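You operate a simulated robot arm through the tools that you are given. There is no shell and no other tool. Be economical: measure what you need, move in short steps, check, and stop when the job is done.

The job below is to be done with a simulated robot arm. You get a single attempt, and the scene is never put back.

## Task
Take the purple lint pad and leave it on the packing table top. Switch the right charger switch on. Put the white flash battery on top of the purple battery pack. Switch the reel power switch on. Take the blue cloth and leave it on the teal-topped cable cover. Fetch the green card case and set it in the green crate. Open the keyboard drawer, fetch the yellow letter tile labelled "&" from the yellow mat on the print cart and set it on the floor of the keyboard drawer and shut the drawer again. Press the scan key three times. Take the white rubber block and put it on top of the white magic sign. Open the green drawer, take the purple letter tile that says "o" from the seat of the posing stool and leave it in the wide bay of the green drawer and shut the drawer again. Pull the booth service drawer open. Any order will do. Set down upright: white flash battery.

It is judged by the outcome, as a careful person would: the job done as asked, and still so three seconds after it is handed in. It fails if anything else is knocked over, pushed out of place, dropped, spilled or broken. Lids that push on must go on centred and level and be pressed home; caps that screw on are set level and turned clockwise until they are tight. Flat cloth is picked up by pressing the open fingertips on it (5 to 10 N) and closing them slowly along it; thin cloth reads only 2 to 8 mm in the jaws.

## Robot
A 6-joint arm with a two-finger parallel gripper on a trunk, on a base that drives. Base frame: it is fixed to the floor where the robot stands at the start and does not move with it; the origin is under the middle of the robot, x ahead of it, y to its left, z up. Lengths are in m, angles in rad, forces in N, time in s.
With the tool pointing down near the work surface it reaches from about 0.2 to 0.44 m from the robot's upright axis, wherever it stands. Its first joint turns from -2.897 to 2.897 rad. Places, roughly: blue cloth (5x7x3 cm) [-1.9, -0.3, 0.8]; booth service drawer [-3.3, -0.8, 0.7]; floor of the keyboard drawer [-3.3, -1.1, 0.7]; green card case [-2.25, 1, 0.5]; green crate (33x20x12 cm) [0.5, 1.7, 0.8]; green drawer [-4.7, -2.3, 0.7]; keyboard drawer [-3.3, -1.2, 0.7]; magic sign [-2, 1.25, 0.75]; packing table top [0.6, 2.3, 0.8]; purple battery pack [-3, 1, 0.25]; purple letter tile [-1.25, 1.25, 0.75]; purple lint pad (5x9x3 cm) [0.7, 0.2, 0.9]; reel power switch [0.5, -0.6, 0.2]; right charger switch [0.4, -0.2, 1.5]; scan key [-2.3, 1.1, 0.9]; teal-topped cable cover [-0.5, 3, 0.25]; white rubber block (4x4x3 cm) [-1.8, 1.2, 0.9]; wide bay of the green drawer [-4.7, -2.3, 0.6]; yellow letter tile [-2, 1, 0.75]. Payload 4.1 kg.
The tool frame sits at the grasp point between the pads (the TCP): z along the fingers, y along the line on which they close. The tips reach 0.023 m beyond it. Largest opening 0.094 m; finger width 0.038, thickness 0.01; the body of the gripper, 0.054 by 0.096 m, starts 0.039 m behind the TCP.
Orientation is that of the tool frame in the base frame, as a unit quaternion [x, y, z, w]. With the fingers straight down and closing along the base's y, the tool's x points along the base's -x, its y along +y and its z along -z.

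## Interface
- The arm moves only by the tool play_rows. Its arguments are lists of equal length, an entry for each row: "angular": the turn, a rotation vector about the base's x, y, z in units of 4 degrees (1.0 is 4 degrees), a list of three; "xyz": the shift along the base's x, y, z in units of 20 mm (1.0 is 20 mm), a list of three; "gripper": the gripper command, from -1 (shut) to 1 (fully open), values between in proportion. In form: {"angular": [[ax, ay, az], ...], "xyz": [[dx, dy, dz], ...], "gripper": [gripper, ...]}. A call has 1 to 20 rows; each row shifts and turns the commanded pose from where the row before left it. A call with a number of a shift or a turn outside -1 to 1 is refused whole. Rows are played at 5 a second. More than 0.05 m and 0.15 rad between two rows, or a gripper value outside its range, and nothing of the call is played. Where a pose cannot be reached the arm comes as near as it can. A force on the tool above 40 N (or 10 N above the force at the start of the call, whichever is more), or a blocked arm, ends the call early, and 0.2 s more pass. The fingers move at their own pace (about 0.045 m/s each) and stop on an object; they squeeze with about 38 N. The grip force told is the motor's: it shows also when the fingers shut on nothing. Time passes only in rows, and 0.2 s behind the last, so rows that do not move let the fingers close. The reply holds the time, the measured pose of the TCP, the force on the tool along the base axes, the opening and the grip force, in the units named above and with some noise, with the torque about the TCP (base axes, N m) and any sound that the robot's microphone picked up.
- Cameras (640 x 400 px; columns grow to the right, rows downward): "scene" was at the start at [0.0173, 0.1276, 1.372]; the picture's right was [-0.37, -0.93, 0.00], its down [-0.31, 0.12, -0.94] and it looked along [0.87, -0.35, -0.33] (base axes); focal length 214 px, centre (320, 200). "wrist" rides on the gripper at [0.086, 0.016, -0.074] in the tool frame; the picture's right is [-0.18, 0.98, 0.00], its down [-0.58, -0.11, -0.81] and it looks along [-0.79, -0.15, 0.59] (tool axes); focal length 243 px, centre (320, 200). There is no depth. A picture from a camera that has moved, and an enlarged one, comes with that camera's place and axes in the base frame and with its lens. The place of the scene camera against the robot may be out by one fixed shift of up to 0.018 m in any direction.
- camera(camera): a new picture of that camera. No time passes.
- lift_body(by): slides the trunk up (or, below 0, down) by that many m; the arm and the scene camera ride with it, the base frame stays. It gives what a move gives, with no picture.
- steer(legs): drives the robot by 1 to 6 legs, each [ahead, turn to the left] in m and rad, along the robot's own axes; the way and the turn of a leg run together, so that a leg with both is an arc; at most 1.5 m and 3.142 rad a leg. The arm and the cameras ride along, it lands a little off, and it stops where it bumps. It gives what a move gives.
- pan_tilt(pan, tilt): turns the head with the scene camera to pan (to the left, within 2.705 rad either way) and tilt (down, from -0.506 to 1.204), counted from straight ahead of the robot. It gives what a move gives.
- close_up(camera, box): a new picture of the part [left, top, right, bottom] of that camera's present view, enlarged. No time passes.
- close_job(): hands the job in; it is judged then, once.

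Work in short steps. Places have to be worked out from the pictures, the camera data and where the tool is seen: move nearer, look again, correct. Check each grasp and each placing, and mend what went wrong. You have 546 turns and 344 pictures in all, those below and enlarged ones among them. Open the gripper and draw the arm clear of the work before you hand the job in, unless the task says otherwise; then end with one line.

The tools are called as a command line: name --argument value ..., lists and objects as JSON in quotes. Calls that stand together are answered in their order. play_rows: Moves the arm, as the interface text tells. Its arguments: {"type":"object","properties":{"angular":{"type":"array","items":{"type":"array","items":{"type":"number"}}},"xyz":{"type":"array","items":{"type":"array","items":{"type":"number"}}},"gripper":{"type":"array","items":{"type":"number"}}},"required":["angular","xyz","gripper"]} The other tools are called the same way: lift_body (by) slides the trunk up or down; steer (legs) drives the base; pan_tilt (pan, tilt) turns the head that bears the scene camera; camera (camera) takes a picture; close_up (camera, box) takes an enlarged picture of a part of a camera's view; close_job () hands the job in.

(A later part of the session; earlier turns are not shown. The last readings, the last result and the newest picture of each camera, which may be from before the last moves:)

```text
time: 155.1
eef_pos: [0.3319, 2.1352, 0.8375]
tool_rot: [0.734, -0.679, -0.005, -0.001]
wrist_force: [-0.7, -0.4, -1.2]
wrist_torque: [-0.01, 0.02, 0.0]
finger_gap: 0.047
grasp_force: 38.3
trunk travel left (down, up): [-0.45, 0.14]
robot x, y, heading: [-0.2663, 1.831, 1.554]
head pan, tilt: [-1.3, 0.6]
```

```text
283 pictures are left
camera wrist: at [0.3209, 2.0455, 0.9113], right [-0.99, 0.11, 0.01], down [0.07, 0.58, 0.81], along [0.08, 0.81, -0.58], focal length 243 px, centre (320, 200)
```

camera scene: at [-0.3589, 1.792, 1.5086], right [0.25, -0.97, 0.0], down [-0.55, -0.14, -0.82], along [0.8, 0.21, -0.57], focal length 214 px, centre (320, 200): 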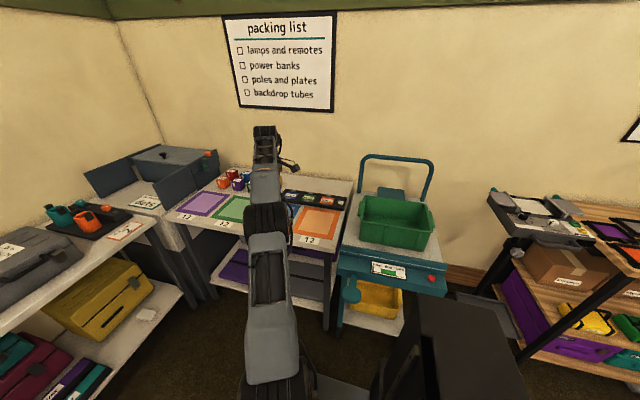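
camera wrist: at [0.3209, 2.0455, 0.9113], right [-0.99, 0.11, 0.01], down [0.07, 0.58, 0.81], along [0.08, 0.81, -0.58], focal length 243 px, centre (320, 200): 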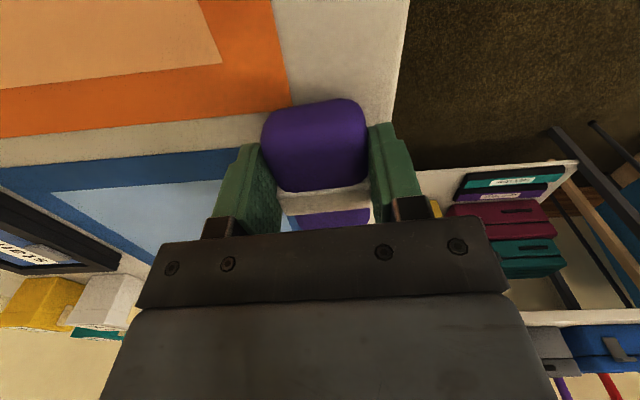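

play_rows --angular '[[0, 0, 0], [0, 0, 0], [0, 0, 0], [0, 0, 0], [0, 0, 0], [0, 0, 0], [0, 0, 0]]' --xyz '[[0, 0, -0.2], [0, 0, -0.2], [0, 0, -0.15], [0, 0, -0.15], [0, 0, -0.15], [0, 0, -0.15], [0, 0, 0]]' --gripper '[-1, -1, -1, -1, -1, -1, -1]'

camera --camera "wrist"

```text
time: 156.3
eef_pos: [0.3328, 2.1357, 0.8309]
tool_rot: [0.734, -0.679, 0.0, -0.011]
wrist_force: [2.9, 0.9, 12.8]
wrist_torque: [-0.25, -0.17, 0.08]
finger_gap: 0.0472
grasp_force: 37.9
trunk travel left (down, up): [-0.45, 0.14]
robot x, y, heading: [-0.269, 1.8272, 1.552]
head pan, tilt: [-1.3, 0.6]
stopped in row 5: the force on the tool passed its limit (the readings are from after the stop); the commanded pose is now the measured one
```

```text
282 pictures are left
camera wrist: at [0.3223, 2.0458, 0.904], right [-0.99, 0.11, -0.01], down [0.05, 0.58, 0.82], along [0.09, 0.81, -0.58], focal length 243 px, centre (320, 200)
```

wrist: 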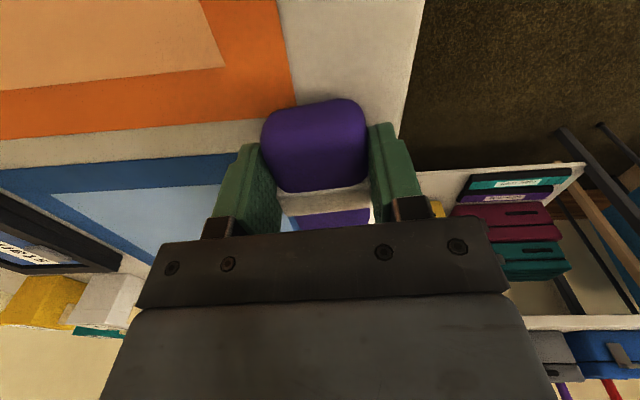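

Contact at z≈0.831. I release and rise.

play_rows --angular '[[0, 0, 0], [0, 0, 0], [0, 0, 0], [0, 0, 0], [0, 0, 0], [0, 0, 0], [0, 0, 0], [0, 0, 0], [0, 0, 0]]' --xyz '[[0, 0, 0.1], [0, 0, 0], [0, 0, 0], [0, 0, 0], [0, 0, 1], [0, 0, 1], [0, 0, 1], [0, 0, 1], [0, 0, 1]]' --gripper '[-1, 1, 1, 1, 1, 1, 1, 1, 1]'

camera --camera "wrist"

```text
time: 158.3
eef_pos: [0.3323, 2.1352, 0.9296]
tool_rot: [0.735, -0.678, -0.002, -0.005]
wrist_force: [-0.3, -0.6, -0.5]
wrist_torque: [-0.02, 0.01, -0.01]
finger_gap: 0.0938
grasp_force: 0.2
trunk travel left (down, up): [-0.45, 0.14]
robot x, y, heading: [-0.266, 1.8293, 1.559]
head pan, tilt: [-1.3, 0.6]
```

```text
281 pictures are left
camera wrist: at [0.3217, 2.0457, 1.0029], right [-0.99, 0.11, 0.0], down [0.06, 0.58, 0.81], along [0.09, 0.81, -0.58], focal length 243 px, centre (320, 200)
```

wrist: 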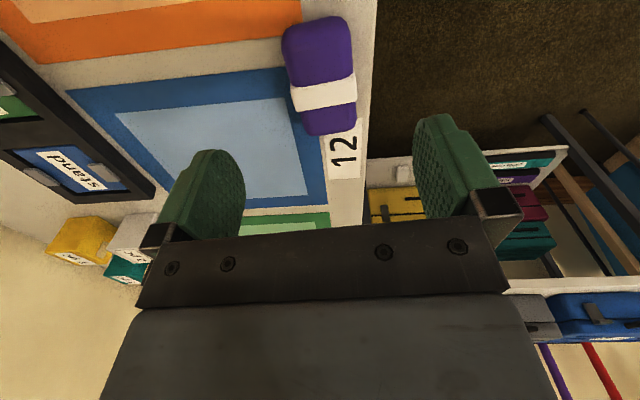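

Pad placed. I check what the cubes on this table are labelled, to identify the "white flash battery".

close_up --camera "scene" --box '[150, 140, 360, 271]'

close_up --camera "wrist" --box '[0, 180, 200, 305]'

```text
3.05 times, centred on (255, 206) of scene
camera zoom: at [-0.3593, 1.7918, 1.5085], right [0.25, -0.97, 0.0], down [-0.55, -0.14, -0.83], along [0.8, 0.21, -0.56], focal length 654 px, centre (518, 183)
```

zoom: 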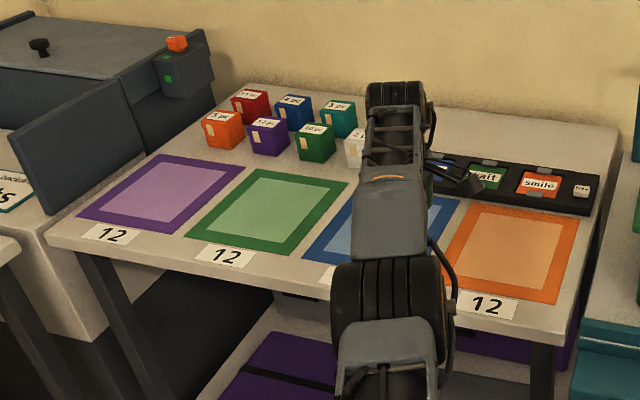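

```text
3.20 times, centred on (100, 242) of wrist
camera zoom: at [0.3217, 2.0457, 1.0029], right [-0.99, 0.11, 0.0], down [0.06, 0.58, 0.81], along [0.09, 0.81, -0.58], focal length 776 px, centre (1024, 64)
```

zoom: 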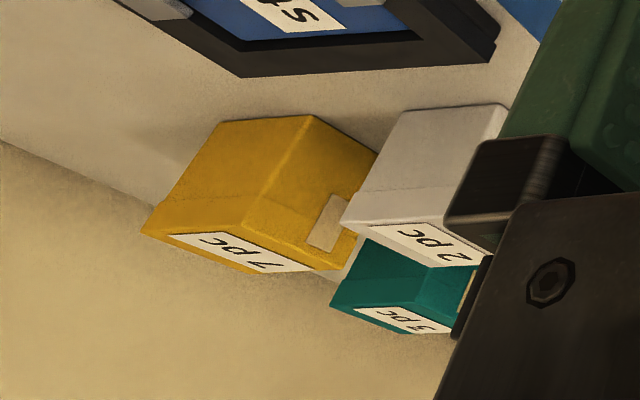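

Those are boxes ("2 pc"), so the white flash battery is the 50% one on the calendar table by the reel. Next I retract the arm and head for the print cart.

play_rows --angular '[[0, 0, 0], [0, 0, 0], [0, 0, 0], [0, 0, 0], [0, 0, 0], [0, 0, 0], [0, 0, 0], [0, 0, 0], [0, 0, 0], [0, 0, 0], [0, 0, 0], [0, 0, 0], [0, 0, 0], [0, 0, 0], [0, 0, 0], [0, 0, 0], [0, 0, 0], [0, 0, 0], [0, 0, 0], [0, 0, 0]]' --xyz '[[-1, 0.375, 0.5], [-1, 0.375, 0.5], [-1, 0.375, 0.5], [-1, 0.375, 0.5], [-1, 0.375, 0.5], [-1, 0.375, 0.5], [-1, 0.375, 0.5], [-1, 0.375, 0.5], [-1, 0.375, 0.5], [-1, 0.375, 0.5], [-1, 0.375, 0.5], [-1, 0.375, 0.5], [-1, 0.375, 0], [-1, 0.375, 0], [-1, 0.375, 0], [-1, 0.375, 0], [-1, 0.375, 0], [-1, 0.375, 0], [-1, 0.375, 0], [-1, 0.375, 0]]' --gripper '[1, 1, 1, 1, 1, 1, 1, 1, 1, 1, 1, 1, 1, 1, 1, 1, 1, 1, 1, 1]'

steer --legs '[[-0.9, 0], [0, 1.571]]'

pan_tilt --pan 0.0 --tilt 0.4

camera --camera "scene"

```text
time: 162.5
eef_pos: [-0.0673, 2.2858, 1.0499]
tool_rot: [0.735, -0.678, -0.002, -0.007]
wrist_force: [-0.1, 0.6, 0.1]
wrist_torque: [-0.03, -0.03, 0.02]
finger_gap: 0.0941
grasp_force: 0.2
trunk travel left (down, up): [-0.45, 0.14]
robot x, y, heading: [-0.2683, 1.8332, 1.556]
head pan, tilt: [-1.3, 0.6]
```

```text
time: 171.1
eef_pos: [-0.7421, 1.1363, 1.0503]
tool_rot: [0.999, 0.041, -0.006, -0.004]
wrist_force: [0.5, 0.0, 0.1]
wrist_torque: [-0.02, 0.04, 0.0]
finger_gap: 0.0939
grasp_force: 0.1
trunk travel left (down, up): [-0.45, 0.14]
robot x, y, heading: [-0.2823, 0.9345, 3.13]
head pan, tilt: [-1.3, 0.6]
```

```text
time: 172.5
eef_pos: [-0.7418, 1.1348, 1.0498]
tool_rot: [0.999, 0.041, -0.006, -0.003]
wrist_force: [-0.3, 0.0, -0.4]
wrist_torque: [0.02, 0.02, 0.03]
finger_gap: 0.094
grasp_force: 0.0
trunk travel left (down, up): [-0.45, 0.14]
robot x, y, heading: [-0.2831, 0.935, 3.123]
head pan, tilt: [0.0, 0.4]
```

```text
278 pictures are left
camera scene: at [-0.3305, 0.7657, 1.5267], right [0.01, 1.0, 0.0], down [0.39, -0.01, -0.92], along [-0.92, 0.01, -0.39], focal length 214 px, centre (320, 200)
```

scene: 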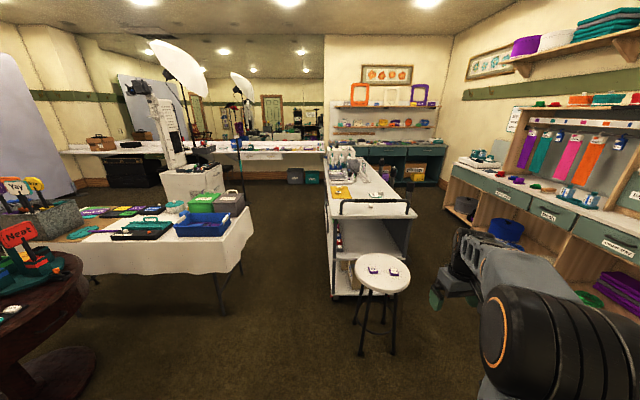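

close_up --camera "scene" --box '[300, 130, 460, 230]'

close_up --camera "scene" --box '[320, 225, 440, 300]'

close_up --camera "scene" --box '[60, 90, 300, 240]'

```text
4.00 times, centred on (380, 180) of scene
camera zoom: at [-0.3305, 0.7657, 1.5267], right [0.01, 1.0, 0.0], down [0.39, -0.01, -0.92], along [-0.92, 0.01, -0.39], focal length 858 px, centre (80, 280)
```

zoom: 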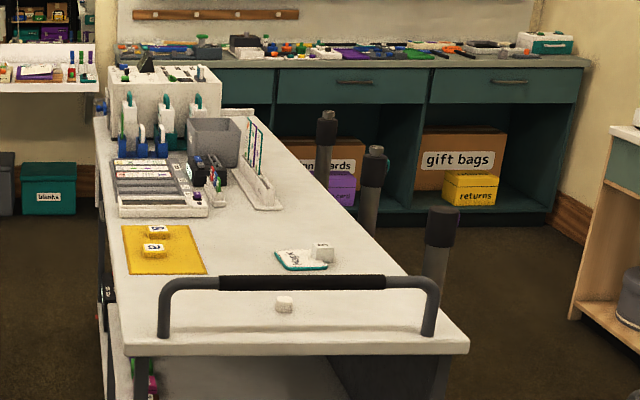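

```text
5.33 times, centred on (380, 262) of scene
camera zoom: at [-0.3305, 0.7657, 1.5267], right [0.01, 1.0, 0.0], down [0.39, -0.01, -0.92], along [-0.92, 0.01, -0.39], focal length 1144 px, centre (0, -133)
```

zoom: 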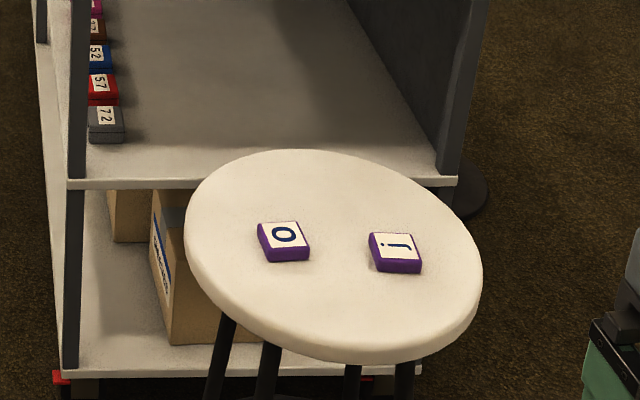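

```text
2.67 times, centred on (180, 165) of scene
camera zoom: at [-0.3305, 0.7657, 1.5267], right [0.01, 1.0, 0.0], down [0.39, -0.01, -0.92], along [-0.92, 0.01, -0.39], focal length 572 px, centre (693, 293)
```

zoom: 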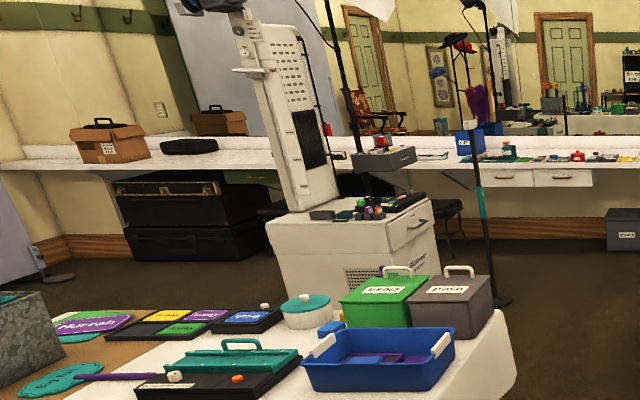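

The cart's far side (+y) has a wide aisle. I drive around the stool to (-1.85,2.0) and face the cart.

steer --legs '[[0, -0.962], [1.29, 0], [0, 0.978], [0.85, 0], [0, 1.571]]'

pan_tilt --pan 0.0 --tilt 0.6

camera --camera "scene"

```text
time: 191.9
eef_pos: [-2.037, 1.5384, 1.049]
tool_rot: [0.67, 0.743, -0.007, 0.002]
wrist_force: [-0.3, -0.7, -0.6]
wrist_torque: [0.01, -0.05, -0.02]
finger_gap: 0.0938
grasp_force: 0.1
trunk travel left (down, up): [-0.45, 0.14]
robot x, y, heading: [-1.8489, 1.9954, -1.563]
head pan, tilt: [0.0, 0.4]
```

```text
time: 192.6
eef_pos: [-2.038, 1.5376, 1.0489]
tool_rot: [0.669, 0.743, -0.007, 0.001]
wrist_force: [0.3, -0.2, 0.5]
wrist_torque: [0.01, 0.01, -0.01]
finger_gap: 0.094
grasp_force: 0.0
trunk travel left (down, up): [-0.45, 0.14]
robot x, y, heading: [-1.8496, 1.9996, -1.565]
head pan, tilt: [0.0, 0.6]
```

```text
274 pictures are left
camera scene: at [-1.6899, 1.9673, 1.5086], right [-1.0, -0.01, 0.0], down [0.0, 0.56, -0.83], along [0.01, -0.83, -0.56], focal length 214 px, centre (320, 200)
```

scene: 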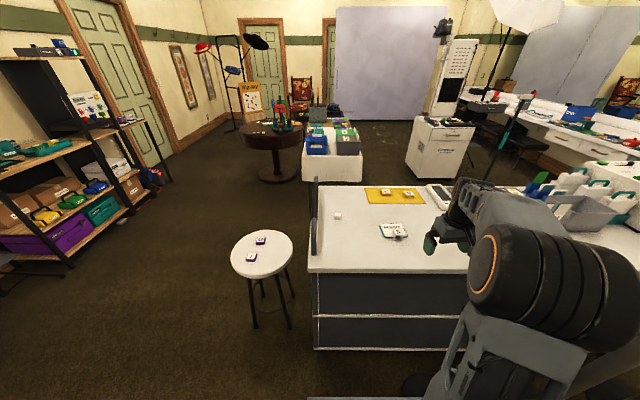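

close_up --camera "scene" --box '[300, 175, 460, 275]'

camera --camera "wrist"

```text
4.00 times, centred on (380, 225) of scene
camera zoom: at [-1.6899, 1.9673, 1.5086], right [-1.0, -0.01, 0.0], down [0.0, 0.56, -0.83], along [0.01, -0.83, -0.56], focal length 858 px, centre (80, 100)
```

zoom: 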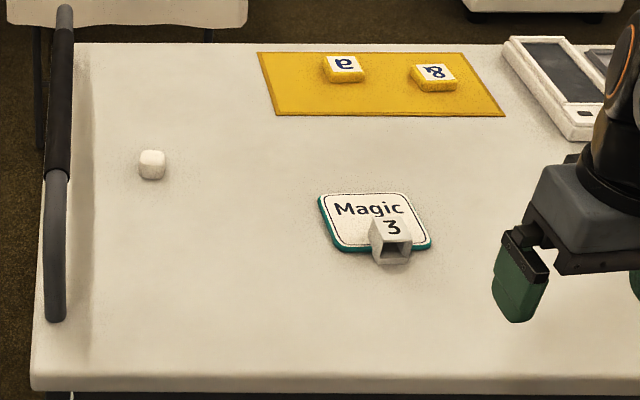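

```text
272 pictures are left
camera wrist: at [-2.0309, 1.6266, 1.1229], right [1.0, -0.08, 0.0], down [-0.04, -0.58, 0.81], along [-0.07, -0.81, -0.58], focal length 243 px, centre (320, 200)
```

wrist: 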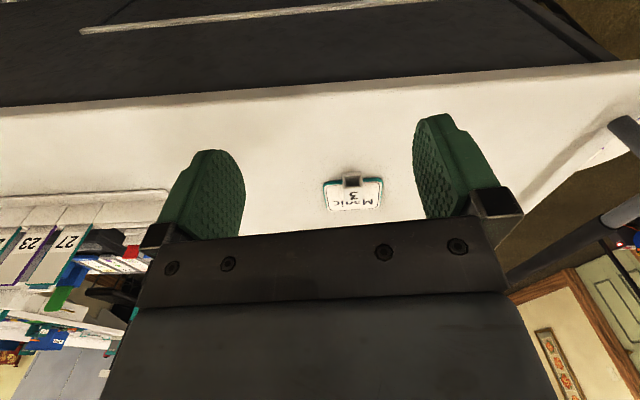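

The rubber block is at ~(-1.765,1.16,0.87), the Magic sign at ~(-2.0,1.265) with a hollow "3" block standing on it. I drive in 0.22 m and move over the block.

steer --legs '[[0.22, 0]]'

play_rows --angular '[[0, 0, 0], [0, 0, 0], [0, 0, 0], [0, 0, 0], [0, 0, 0], [0, 0, 0], [0, 0, 0], [0, 0, 0], [0, 0, 0], [0, 0, 0], [0, 0, 0], [0, 0, 0], [0, 0, 0], [0, 0, 0]]' --xyz '[[1, -0.4, -0.2], [1, -0.4, -0.2], [1, -0.5, -0.2], [1, -0.5, -0.2], [1, -0.5, -0.2], [1, -0.5, 0], [1, -0.5, 0], [1, -0.5, 0], [1, -0.5, 0], [1, -0.5, 0], [1, -0.5, 0], [1, -0.5, 0], [1, -0.5, 0], [0.7, 0, 0]]' --gripper '[1, 1, 1, 1, 1, 1, 1, 1, 1, 1, 1, 1, 1, 1]'

camera --camera "wrist"

```text
time: 194.3
eef_pos: [-2.0354, 1.3189, 1.0502]
tool_rot: [0.67, 0.743, -0.006, 0.002]
wrist_force: [0.3, -0.9, 1.1]
wrist_torque: [-0.01, 0.02, -0.01]
finger_gap: 0.0937
grasp_force: 0.1
trunk travel left (down, up): [-0.45, 0.14]
robot x, y, heading: [-1.8449, 1.7813, -1.565]
head pan, tilt: [0.0, 0.6]
```

```text
time: 197.3
eef_pos: [-1.7613, 1.1928, 1.0292]
tool_rot: [0.67, 0.742, -0.006, 0.002]
wrist_force: [-0.8, 0.6, 0.5]
wrist_torque: [0.0, 0.03, 0.01]
finger_gap: 0.0942
grasp_force: 0.1
trunk travel left (down, up): [-0.45, 0.14]
robot x, y, heading: [-1.8481, 1.7771, -1.565]
head pan, tilt: [0.0, 0.6]
```

```text
271 pictures are left
camera wrist: at [-1.7557, 1.2807, 1.1027], right [1.0, -0.08, 0.0], down [-0.04, -0.58, 0.81], along [-0.07, -0.81, -0.58], focal length 243 px, centre (320, 200)
```

wrist: 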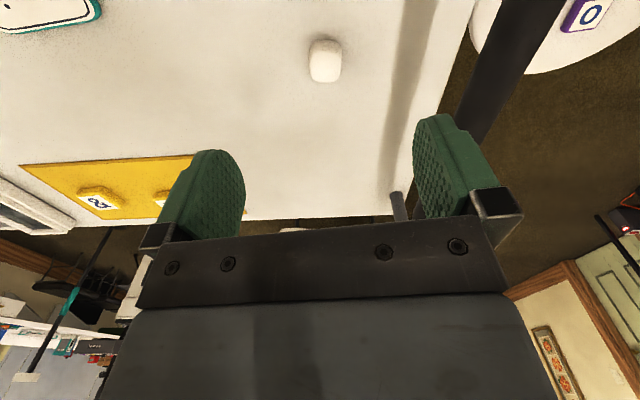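

Block at (-1.762,1.175). I centre and descend.

play_rows --angular '[[0, 0, 0], [0, 0, 0], [0, 0, 0], [0, 0, 0], [0, 0, 0], [0, 0, 0], [0, 0, 0], [0, 0, 0]]' --xyz '[[0, -0.45, -1], [0, -0.45, -1], [0, 0, -1], [0, 0, -1], [0, 0, -1], [0, 0, -1], [0, 0, -0.5], [0, 0, 0]]' --gripper '[0.5, 0.5, 0.5, 0.5, 0.5, 0.5, 0.5, 0.5]'

camera --camera "wrist"

```text
time: 199.1
eef_pos: [-1.7622, 1.1751, 0.8989]
tool_rot: [0.67, 0.743, -0.007, 0.002]
wrist_force: [0.1, 0.3, 0.2]
wrist_torque: [0.01, -0.01, -0.03]
finger_gap: 0.0704
grasp_force: 0.1
trunk travel left (down, up): [-0.45, 0.14]
robot x, y, heading: [-1.8445, 1.7751, -1.565]
head pan, tilt: [0.0, 0.6]
```

```text
270 pictures are left
camera wrist: at [-1.7556, 1.2637, 0.9728], right [1.0, -0.08, 0.0], down [-0.04, -0.58, 0.81], along [-0.07, -0.81, -0.58], focal length 243 px, centre (320, 200)
```

wrist: 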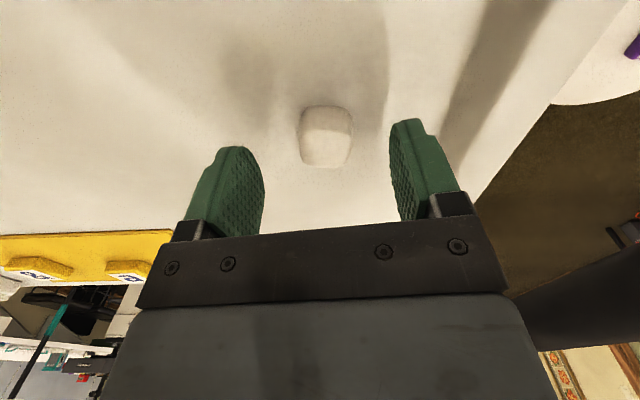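

play_rows --angular '[[0, 0, 0], [0, 0, 0], [0, 0, 0], [0, 0, 0], [0, 0, 0]]' --xyz '[[0, 0, -0.4], [0, 0, -0.3], [0, 0, -0.2], [0, 0, -0.15], [0, 0, 0]]' --gripper '[0.5, 0.5, 0.5, 0.5, 0.5]'

camera --camera "wrist"

```text
time: 200.3
eef_pos: [-1.7629, 1.1763, 0.8784]
tool_rot: [0.67, 0.743, -0.006, 0.003]
wrist_force: [-0.4, -0.1, 0.3]
wrist_torque: [0.0, -0.03, 0.01]
finger_gap: 0.0707
grasp_force: 0.1
trunk travel left (down, up): [-0.45, 0.14]
robot x, y, heading: [-1.8459, 1.7807, -1.564]
head pan, tilt: [0.0, 0.6]
```

```text
269 pictures are left
camera wrist: at [-1.7555, 1.2634, 0.9519], right [1.0, -0.08, 0.0], down [-0.04, -0.58, 0.81], along [-0.07, -0.81, -0.58], focal length 243 px, centre (320, 200)
```

wrist: 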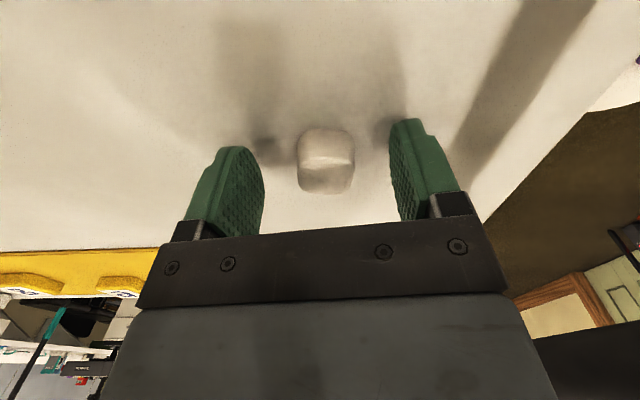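

play_rows --angular '[[0, 0, 0], [0, 0, 0], [0, 0, 0], [0, 0, 0], [0, 0, 0], [0, 0, 0], [0, 0, 0], [0, 0, 0], [0, 0, 0]]' --xyz '[[0, 0, 0], [0, 0, 0], [0, 0, 0], [0, 0, 0], [0, 0, 0.5], [0, 0, 1], [0, 0, 1], [0, 0, 1], [0, 0, 0]]' --gripper '[-1, -1, -1, -1, -1, -1, -1, -1, -1]'

camera --camera "wrist"

```text
time: 202.3
eef_pos: [-1.7625, 1.176, 0.949]
tool_rot: [0.67, 0.743, -0.007, 0.002]
wrist_force: [0.0, 0.4, -0.3]
wrist_torque: [-0.03, 0.02, -0.01]
finger_gap: 0.0284
grasp_force: 38.0
trunk travel left (down, up): [-0.45, 0.14]
robot x, y, heading: [-1.8477, 1.7792, -1.562]
head pan, tilt: [0.0, 0.6]
```

```text
268 pictures are left
camera wrist: at [-1.7559, 1.2633, 1.0223], right [1.0, -0.08, 0.0], down [-0.04, -0.58, 0.81], along [-0.07, -0.81, -0.58], focal length 243 px, centre (320, 200)
```

wrist: 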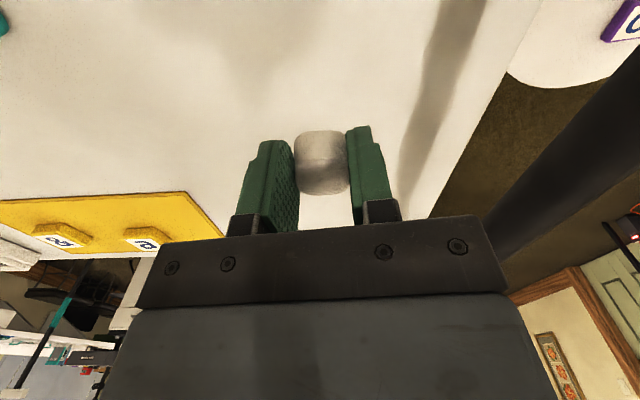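

Block held. I move it toward the sign for a look.

play_rows --angular '[[0, 0, 0], [0, 0, 0], [0, 0, 0], [0, 0, 0], [0, 0, 0], [0, 0, 0], [0, 0, 0], [0, 0, 0], [0, 0, 0], [0, 0, 0], [0, 0, 0], [0, 0, 0], [0, 0, 0]]' --xyz '[[0, 0, 1], [0, 0, 1], [-1, 0.6, 0.5], [-1, 0.6, 0.5], [-1, 0.6, 0], [-1, 0.6, 0], [-1, 0.6, 0], [-1, 0.6, 0], [-1, 0.6, 0], [-1, 0.6, 0], [-1, 0.6, 0], [-1, 0.6, 0], [-0.9, 0, 0]]' --gripper '[-1, -1, -1, -1, -1, -1, -1, -1, -1, -1, -1, -1, -1]'

camera --camera "wrist"

close_up --camera "scene" --box '[300, 220, 460, 320]'

```text
time: 205.1
eef_pos: [-1.9814, 1.2951, 1.0096]
tool_rot: [0.67, 0.743, -0.006, 0.002]
wrist_force: [0.7, 0.7, 0.7]
wrist_torque: [0.01, 0.01, -0.01]
finger_gap: 0.0278
grasp_force: 38.3
trunk travel left (down, up): [-0.45, 0.14]
robot x, y, heading: [-1.849, 1.7784, -1.566]
head pan, tilt: [0.0, 0.6]
```

```text
267 pictures are left
camera wrist: at [-1.9746, 1.3837, 1.0825], right [1.0, -0.08, 0.0], down [-0.04, -0.58, 0.81], along [-0.07, -0.81, -0.58], focal length 243 px, centre (320, 200)
```

wrist: 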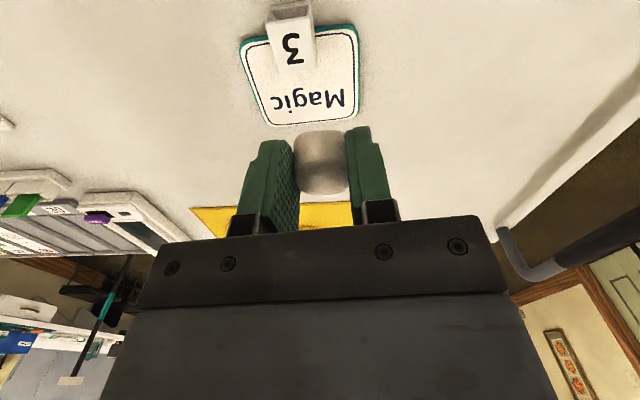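

```text
4.00 times, centred on (380, 270) of scene
camera zoom: at [-1.6884, 1.7474, 1.5085], right [-1.0, -0.01, 0.0], down [0.0, 0.56, -0.83], along [0.01, -0.83, -0.56], focal length 858 px, centre (80, -80)
```

zoom: 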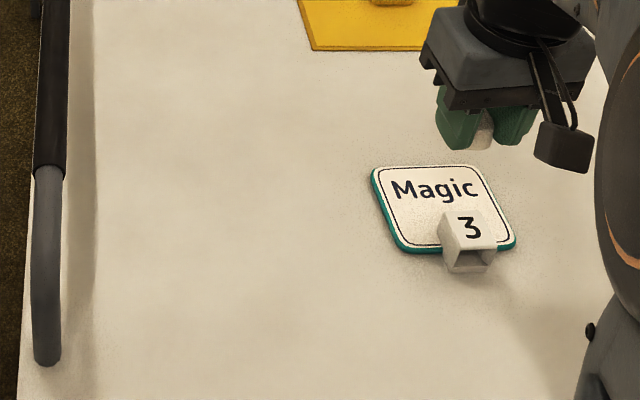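

Sign's text area is free: target (-2.0,1.256). I move above it and lower in small steps.

play_rows --angular '[[0, 0, 0], [0, 0, 0], [0, 0, 0], [0, 0, 0], [0, 0, 0], [0, 0, 0], [0, 0, 0]]' --xyz '[[-0.45, -1, 0], [-0.45, -0.95, 0], [0, 0, -1], [0, 0, -1], [0, 0, -1], [0, 0, -1], [0, 0, 0]]' --gripper '[-1, -1, -1, -1, -1, -1, -1]'

camera --camera "wrist"

close_up --camera "scene" --box '[340, 220, 460, 295]'

```text
time: 206.7
eef_pos: [-1.9992, 1.2571, 0.9286]
tool_rot: [0.67, 0.743, -0.007, 0.002]
wrist_force: [0.1, -0.2, -0.2]
wrist_torque: [0.01, -0.01, 0.01]
finger_gap: 0.0274
grasp_force: 38.3
trunk travel left (down, up): [-0.45, 0.14]
robot x, y, heading: [-1.8448, 1.7758, -1.566]
head pan, tilt: [0.0, 0.6]
```

```text
265 pictures are left
camera wrist: at [-1.9922, 1.3444, 1.0013], right [1.0, -0.08, 0.0], down [-0.04, -0.58, 0.81], along [-0.07, -0.81, -0.58], focal length 243 px, centre (320, 200)
```

wrist: 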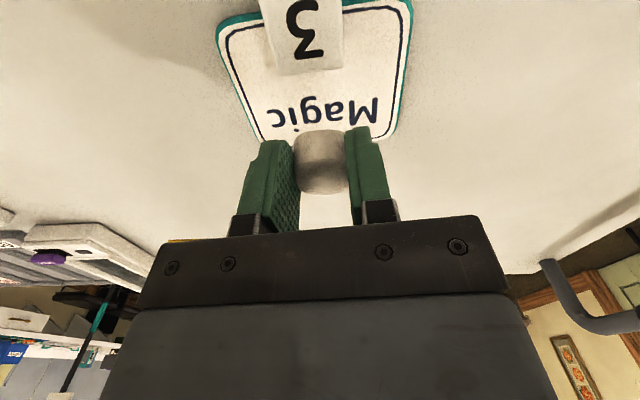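

```text
5.33 times, centred on (400, 258) of scene
camera zoom: at [-1.6883, 1.7472, 1.5085], right [-1.0, -0.01, 0.0], down [0.0, 0.56, -0.83], along [0.01, -0.82, -0.56], focal length 1144 px, centre (-107, -107)
```

zoom: 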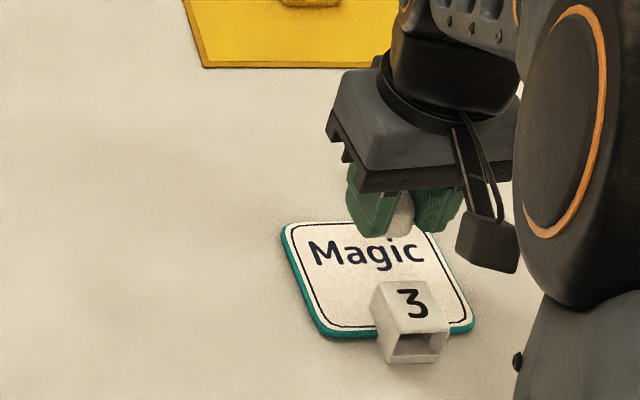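

Geometry confirmed. I lower onto the sign.

play_rows --angular '[[0, 0, 0], [0, 0, 0], [0, 0, 0], [0, 0, 0], [0, 0, 0], [0, 0, 0], [0, 0, 0], [0, 0, 0]]' --xyz '[[0, 0.15, -0.6], [0, 0, -0.4], [0, 0, -0.15], [0, 0, -0.15], [0, 0, -0.15], [0, 0, -0.15], [0, 0, -0.15], [0, 0, 0]]' --gripper '[-1, -1, -1, -1, -1, -1, -1, -1]'

camera --camera "wrist"

```text
time: 208.5
eef_pos: [-1.9983, 1.2598, 0.8937]
tool_rot: [0.67, 0.742, -0.007, 0.002]
wrist_force: [0.1, -0.7, -0.5]
wrist_torque: [0.0, 0.02, 0.01]
finger_gap: 0.0275
grasp_force: 38.1
trunk travel left (down, up): [-0.45, 0.14]
robot x, y, heading: [-1.8446, 1.7781, -1.563]
head pan, tilt: [0.0, 0.6]
```

```text
263 pictures are left
camera wrist: at [-1.9921, 1.3473, 0.9669], right [1.0, -0.08, 0.0], down [-0.04, -0.58, 0.81], along [-0.07, -0.81, -0.58], focal length 243 px, centre (320, 200)
```

wrist: 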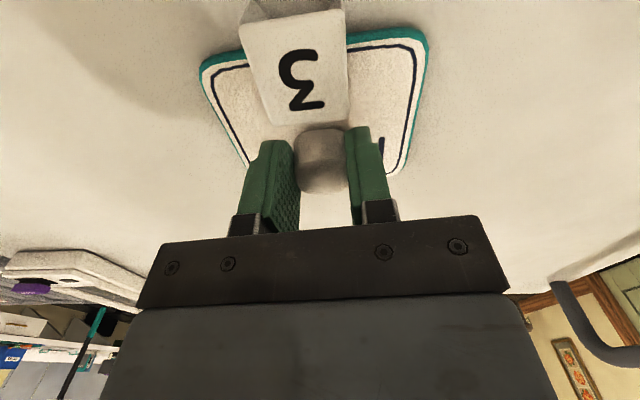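

play_rows --angular '[[0, 0, 0], [0, 0, 0], [0, 0, 0], [0, 0, 0], [0, 0, 0], [0, 0, 0]]' --xyz '[[0, 0, -0.1], [0, 0, -0.1], [0, 0, -0.1], [0, 0, -0.1], [0, 0, -0.1], [0, 0, 0]]' --gripper '[-1, -1, -1, -1, -1, -1]'

```text
time: 209.9
eef_pos: [-1.9974, 1.2593, 0.8876]
tool_rot: [0.669, 0.743, -0.01, 0.004]
wrist_force: [-0.5, -1.0, 28.4]
wrist_torque: [-0.25, 0.02, -0.02]
finger_gap: 0.0272
grasp_force: 38.4
trunk travel left (down, up): [-0.45, 0.14]
robot x, y, heading: [-1.8436, 1.7779, -1.562]
head pan, tilt: [0.0, 0.6]
```

Contact. I ease up 2 mm, open slowly, and rise.

play_rows --angular '[[0, 0, 0], [0, 0, 0], [0, 0, 0], [0, 0, 0], [0, 0, 0], [0, 0, 0], [0, 0, 0], [0, 0, 0], [0, 0, 0], [0, 0, 0], [0, 0, 0]]' --xyz '[[0, 0, 0.15], [0, 0, 0], [0, 0, 0], [0, 0, 0], [0, 0, 0.5], [0, 0, 1], [0, 0, 1], [0, 0, 1], [0, 0, 1], [0, 0, 1], [0, 0, 0]]' --gripper '[-1, 0, 0.3, 0.3, 0.3, 0.3, 0.3, 0.3, 0.3, 0.3, 0.3]'

camera --camera "wrist"

close_up --camera "scene" --box '[340, 220, 460, 295]'

```text
time: 212.3
eef_pos: [-1.999, 1.2595, 0.9977]
tool_rot: [0.67, 0.743, -0.007, 0.002]
wrist_force: [0.2, 0.5, 0.0]
wrist_torque: [-0.01, 0.03, -0.01]
finger_gap: 0.061
grasp_force: 0.1
trunk travel left (down, up): [-0.45, 0.14]
robot x, y, heading: [-1.8458, 1.7793, -1.565]
head pan, tilt: [0.0, 0.6]
```

```text
262 pictures are left
camera wrist: at [-1.9919, 1.3477, 1.0705], right [1.0, -0.08, 0.0], down [-0.04, -0.58, 0.81], along [-0.07, -0.81, -0.58], focal length 243 px, centre (320, 200)
```

wrist: 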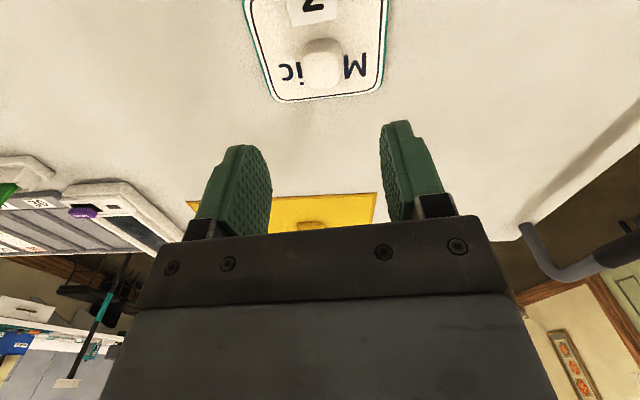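

```text
5.33 times, centred on (400, 258) of scene
camera zoom: at [-1.6882, 1.7474, 1.5085], right [-1.0, -0.01, 0.0], down [0.0, 0.56, -0.83], along [0.01, -0.83, -0.56], focal length 1144 px, centre (-107, -107)
```

zoom: 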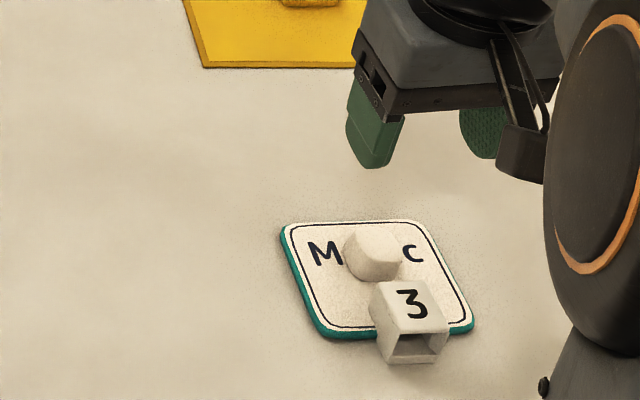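

Block is on the sign. Now find the scan key further along the cart.

pan_tilt --pan -0.75 --tilt 0.6

camera --camera "scene"

```text
time: 213.4
eef_pos: [-1.9984, 1.2595, 0.9959]
tool_rot: [0.67, 0.743, -0.006, 0.002]
wrist_force: [0.6, 0.3, 0.3]
wrist_torque: [0.0, -0.03, -0.03]
finger_gap: 0.0611
grasp_force: 0.1
trunk travel left (down, up): [-0.45, 0.14]
robot x, y, heading: [-1.8439, 1.7752, -1.565]
head pan, tilt: [-0.75, 0.6]
```

```text
260 pictures are left
camera scene: at [-1.7486, 1.7706, 1.5085], right [-0.74, 0.68, 0.0], down [0.38, 0.42, -0.83], along [-0.56, -0.61, -0.56], focal length 214 px, centre (320, 200)
```

scene: 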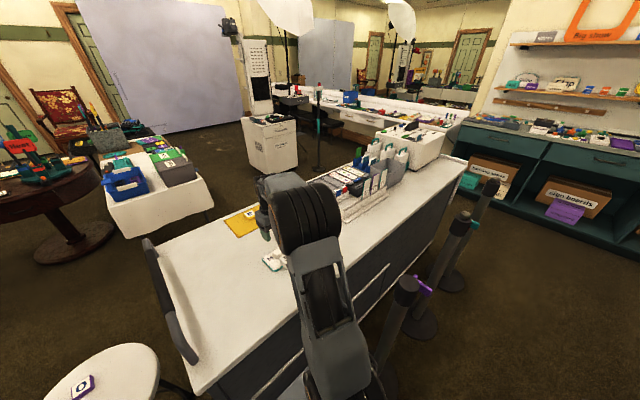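

close_up --camera "scene" --box '[310, 115, 470, 215]'

close_up --camera "wrist" --box '[0, 140, 200, 265]'

```text
4.00 times, centred on (390, 165) of scene
camera zoom: at [-1.7486, 1.7706, 1.5085], right [-0.74, 0.68, 0.0], down [0.38, 0.42, -0.83], along [-0.56, -0.61, -0.56], focal length 858 px, centre (40, 340)
```

zoom: 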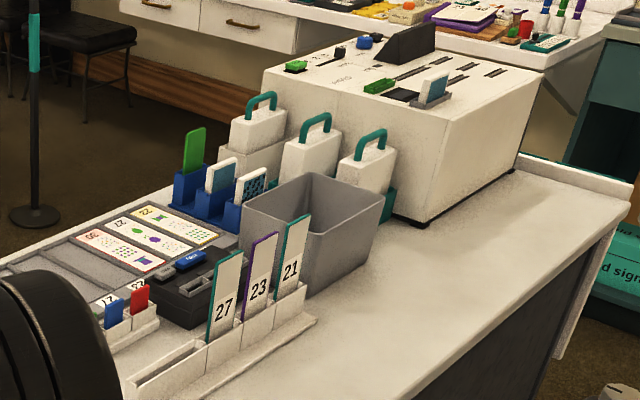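

```text
3.20 times, centred on (100, 202) of wrist
camera zoom: at [-1.992, 1.3476, 1.0701], right [1.0, -0.08, 0.0], down [-0.04, -0.58, 0.81], along [-0.07, -0.81, -0.58], focal length 776 px, centre (1024, 192)
```

zoom: 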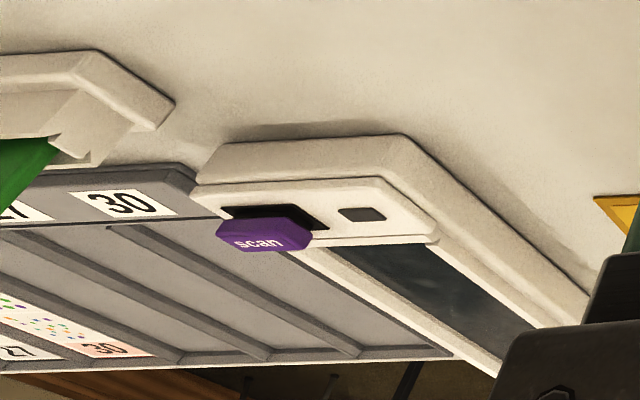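

The "scan" key is at ~(-2.32,1.105,0.9), but stanchions block this side for it; the -y aisle is better. I back out and drive round to look at the aisle.

play_rows --angular '[[0, 0, 0], [0, 0, 0], [0, 0, 0], [0, 0, 0], [0, 0, 0]]' --xyz '[[0, 0.5, 1], [0, 0.5, 1], [0, 0.5, 1], [0, 0.5, 1], [0, 0.5, 0]]' --gripper '[1, 1, 1, 1, 1]'

steer --legs '[[-0.25, 0], [0, 1.571], [0.95, 0], [0, -1.0], [1.1, 0]]'

```text
time: 214.6
eef_pos: [-1.9982, 1.3095, 1.0765]
tool_rot: [0.67, 0.743, -0.006, 0.003]
wrist_force: [-0.4, -0.1, 0.3]
wrist_torque: [0.0, 0.03, -0.02]
finger_gap: 0.0941
grasp_force: 0.0
trunk travel left (down, up): [-0.45, 0.14]
robot x, y, heading: [-1.8494, 1.779, -1.564]
head pan, tilt: [-0.75, 0.6]
```

```text
time: 232.5
eef_pos: [-0.1772, 0.6208, 1.0757]
tool_rot: [0.436, 0.9, -0.006, 0.003]
wrist_force: [0.0, -0.6, 0.4]
wrist_torque: [0.03, 0.0, -0.01]
finger_gap: 0.0939
grasp_force: 0.1
trunk travel left (down, up): [-0.45, 0.14]
robot x, y, heading: [-0.299, 1.1001, -0.999]
head pan, tilt: [-0.75, 0.6]
```

steer --legs '[[0, -1.29], [0.68, 0], [0, -0.85]]'

pan_tilt --pan 0.0 --tilt 0.45

camera --camera "scene"

```text
time: 241.7
eef_pos: [-1.2118, 0.7321, 1.078]
tool_rot: [0.999, 0.053, -0.007, -0.003]
wrist_force: [0.3, 0.0, 0.2]
wrist_torque: [-0.03, 0.03, 0.0]
finger_gap: 0.0941
grasp_force: 0.0
trunk travel left (down, up): [-0.45, 0.14]
robot x, y, heading: [-0.7426, 0.5813, -3.132]
head pan, tilt: [-0.75, 0.6]
```

```text
time: 242.8
eef_pos: [-1.2113, 0.7316, 1.0765]
tool_rot: [0.999, 0.054, -0.006, -0.003]
wrist_force: [0.1, 0.4, 0.2]
wrist_torque: [0.0, 0.03, -0.01]
finger_gap: 0.0942
grasp_force: 0.0
trunk travel left (down, up): [-0.45, 0.14]
robot x, y, heading: [-0.7401, 0.5769, -3.132]
head pan, tilt: [0.0, 0.45]
```

```text
257 pictures are left
camera scene: at [-0.781, 0.4098, 1.5221], right [-0.01, 1.0, 0.0], down [0.44, 0.0, -0.9], along [-0.9, -0.01, -0.44], focal length 214 px, centre (320, 200)
```

scene: 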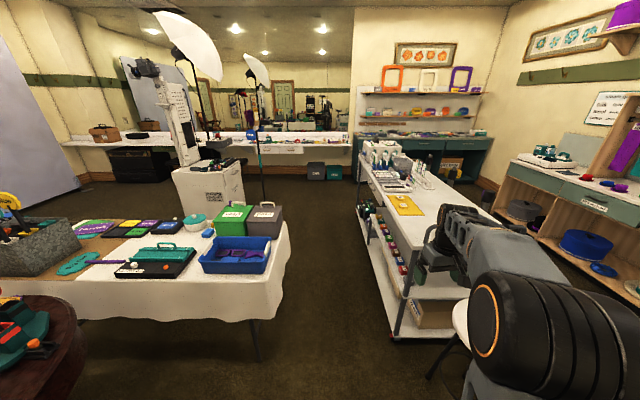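

close_up --camera "scene" --box '[340, 130, 460, 205]'

close_up --camera "scene" --box '[345, 195, 465, 345]'

close_up --camera "scene" --box '[60, 190, 300, 340]'

```text
5.33 times, centred on (400, 168) of scene
camera zoom: at [-0.781, 0.4098, 1.5221], right [-0.01, 1.0, 0.0], down [0.44, 0.0, -0.9], along [-0.9, -0.01, -0.44], focal length 1144 px, centre (-107, 373)
```

zoom: 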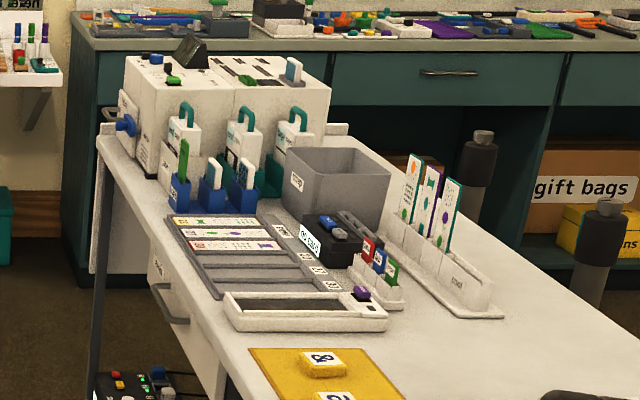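

```text
2.67 times, centred on (405, 270) of scene
camera zoom: at [-0.781, 0.4098, 1.5221], right [-0.01, 1.0, 0.0], down [0.44, 0.0, -0.9], along [-0.9, -0.01, -0.44], focal length 572 px, centre (93, 13)
```

zoom: 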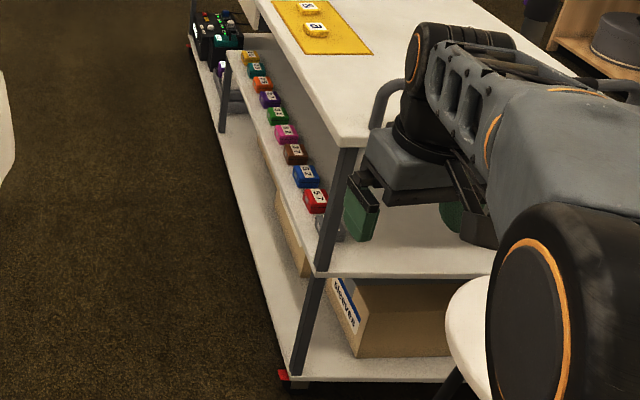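

```text
2.67 times, centred on (180, 265) of scene
camera zoom: at [-0.781, 0.4098, 1.5221], right [-0.01, 1.0, 0.0], down [0.44, 0.0, -0.9], along [-0.9, -0.01, -0.44], focal length 572 px, centre (693, 27)
```

zoom: 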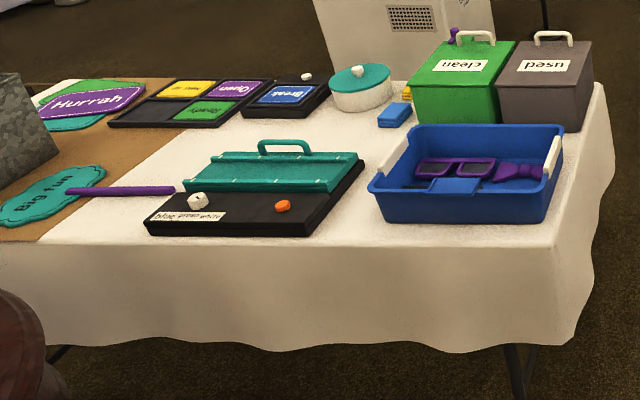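

Aisle is ~0.7 m wide (y 0.19–0.88). Drive in to x≈-2.1.

steer --legs '[[1.36, -0.012]]'

pan_tilt --pan -1.2 --tilt 0.9

camera --camera "scene"

camera --camera "wrist"

```text
time: 249.6
eef_pos: [-2.5731, 0.7196, 1.0778]
tool_rot: [0.999, 0.052, -0.006, -0.003]
wrist_force: [0.2, -0.3, -0.1]
wrist_torque: [-0.03, 0.02, 0.01]
finger_gap: 0.0938
grasp_force: 0.0
trunk travel left (down, up): [-0.45, 0.14]
robot x, y, heading: [-2.0988, 0.5687, -3.13]
head pan, tilt: [0.0, 0.45]
```

```text
time: 251.0
eef_pos: [-2.5731, 0.7194, 1.0758]
tool_rot: [0.999, 0.053, -0.007, -0.003]
wrist_force: [-0.2, 0.3, -0.1]
wrist_torque: [0.0, 0.0, -0.04]
finger_gap: 0.0941
grasp_force: 0.1
trunk travel left (down, up): [-0.45, 0.14]
robot x, y, heading: [-2.1023, 0.5682, -3.134]
head pan, tilt: [-1.201, 0.901]
```

```text
253 pictures are left
camera scene: at [-2.0791, 0.4681, 1.4838], right [0.93, 0.37, 0.0], down [0.29, -0.73, -0.62], along [-0.23, 0.58, -0.78], focal length 214 px, centre (320, 200)
```

scene: 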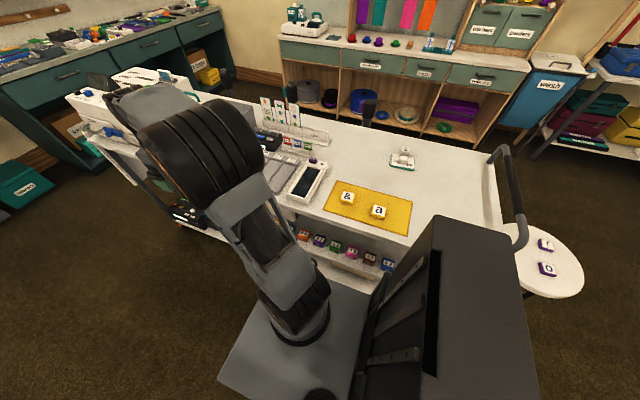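

```text
252 pictures are left
camera wrist: at [-2.4851, 0.7118, 1.1498], right [-0.08, -1.0, 0.0], down [-0.58, 0.04, 0.81], along [-0.81, 0.07, -0.58], focal length 243 px, centre (320, 200)
```

wrist: 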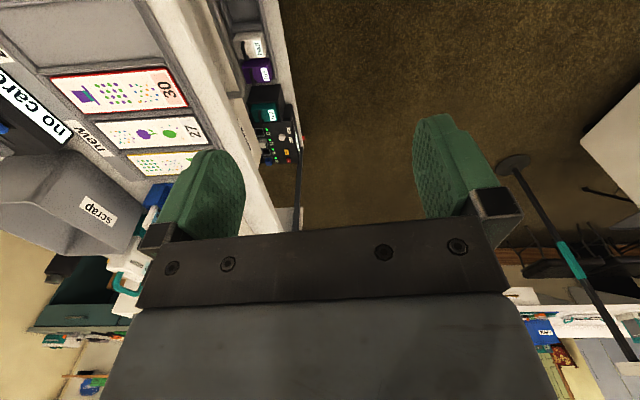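

close_up --camera "scene" --box '[260, 100, 420, 200]'

close_up --camera "scene" --box '[290, 180, 430, 268]'

```text
4.00 times, centred on (340, 150) of scene
camera zoom: at [-2.0791, 0.4681, 1.4838], right [0.93, 0.37, 0.0], down [0.29, -0.73, -0.62], along [-0.23, 0.58, -0.78], focal length 858 px, centre (240, 400)
```

zoom: 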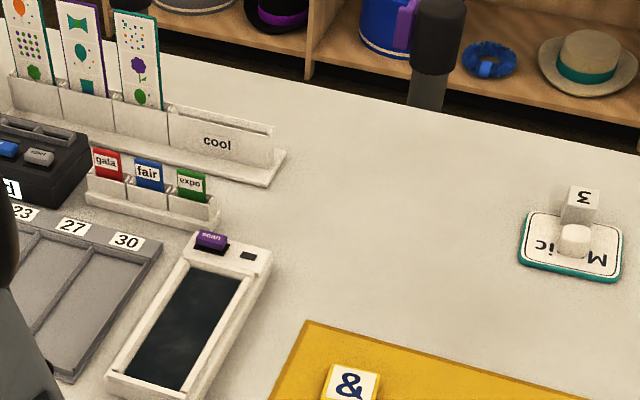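

```text
4.55 times, centred on (360, 224) of scene
camera zoom: at [-2.0791, 0.4681, 1.4838], right [0.93, 0.37, 0.0], down [0.29, -0.73, -0.62], along [-0.23, 0.58, -0.78], focal length 975 px, centre (138, 91)
```

zoom: 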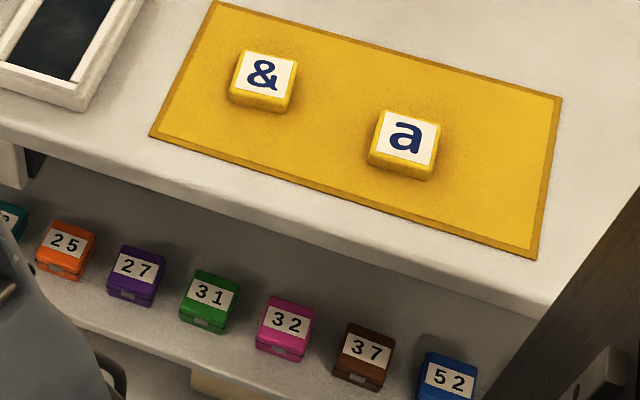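

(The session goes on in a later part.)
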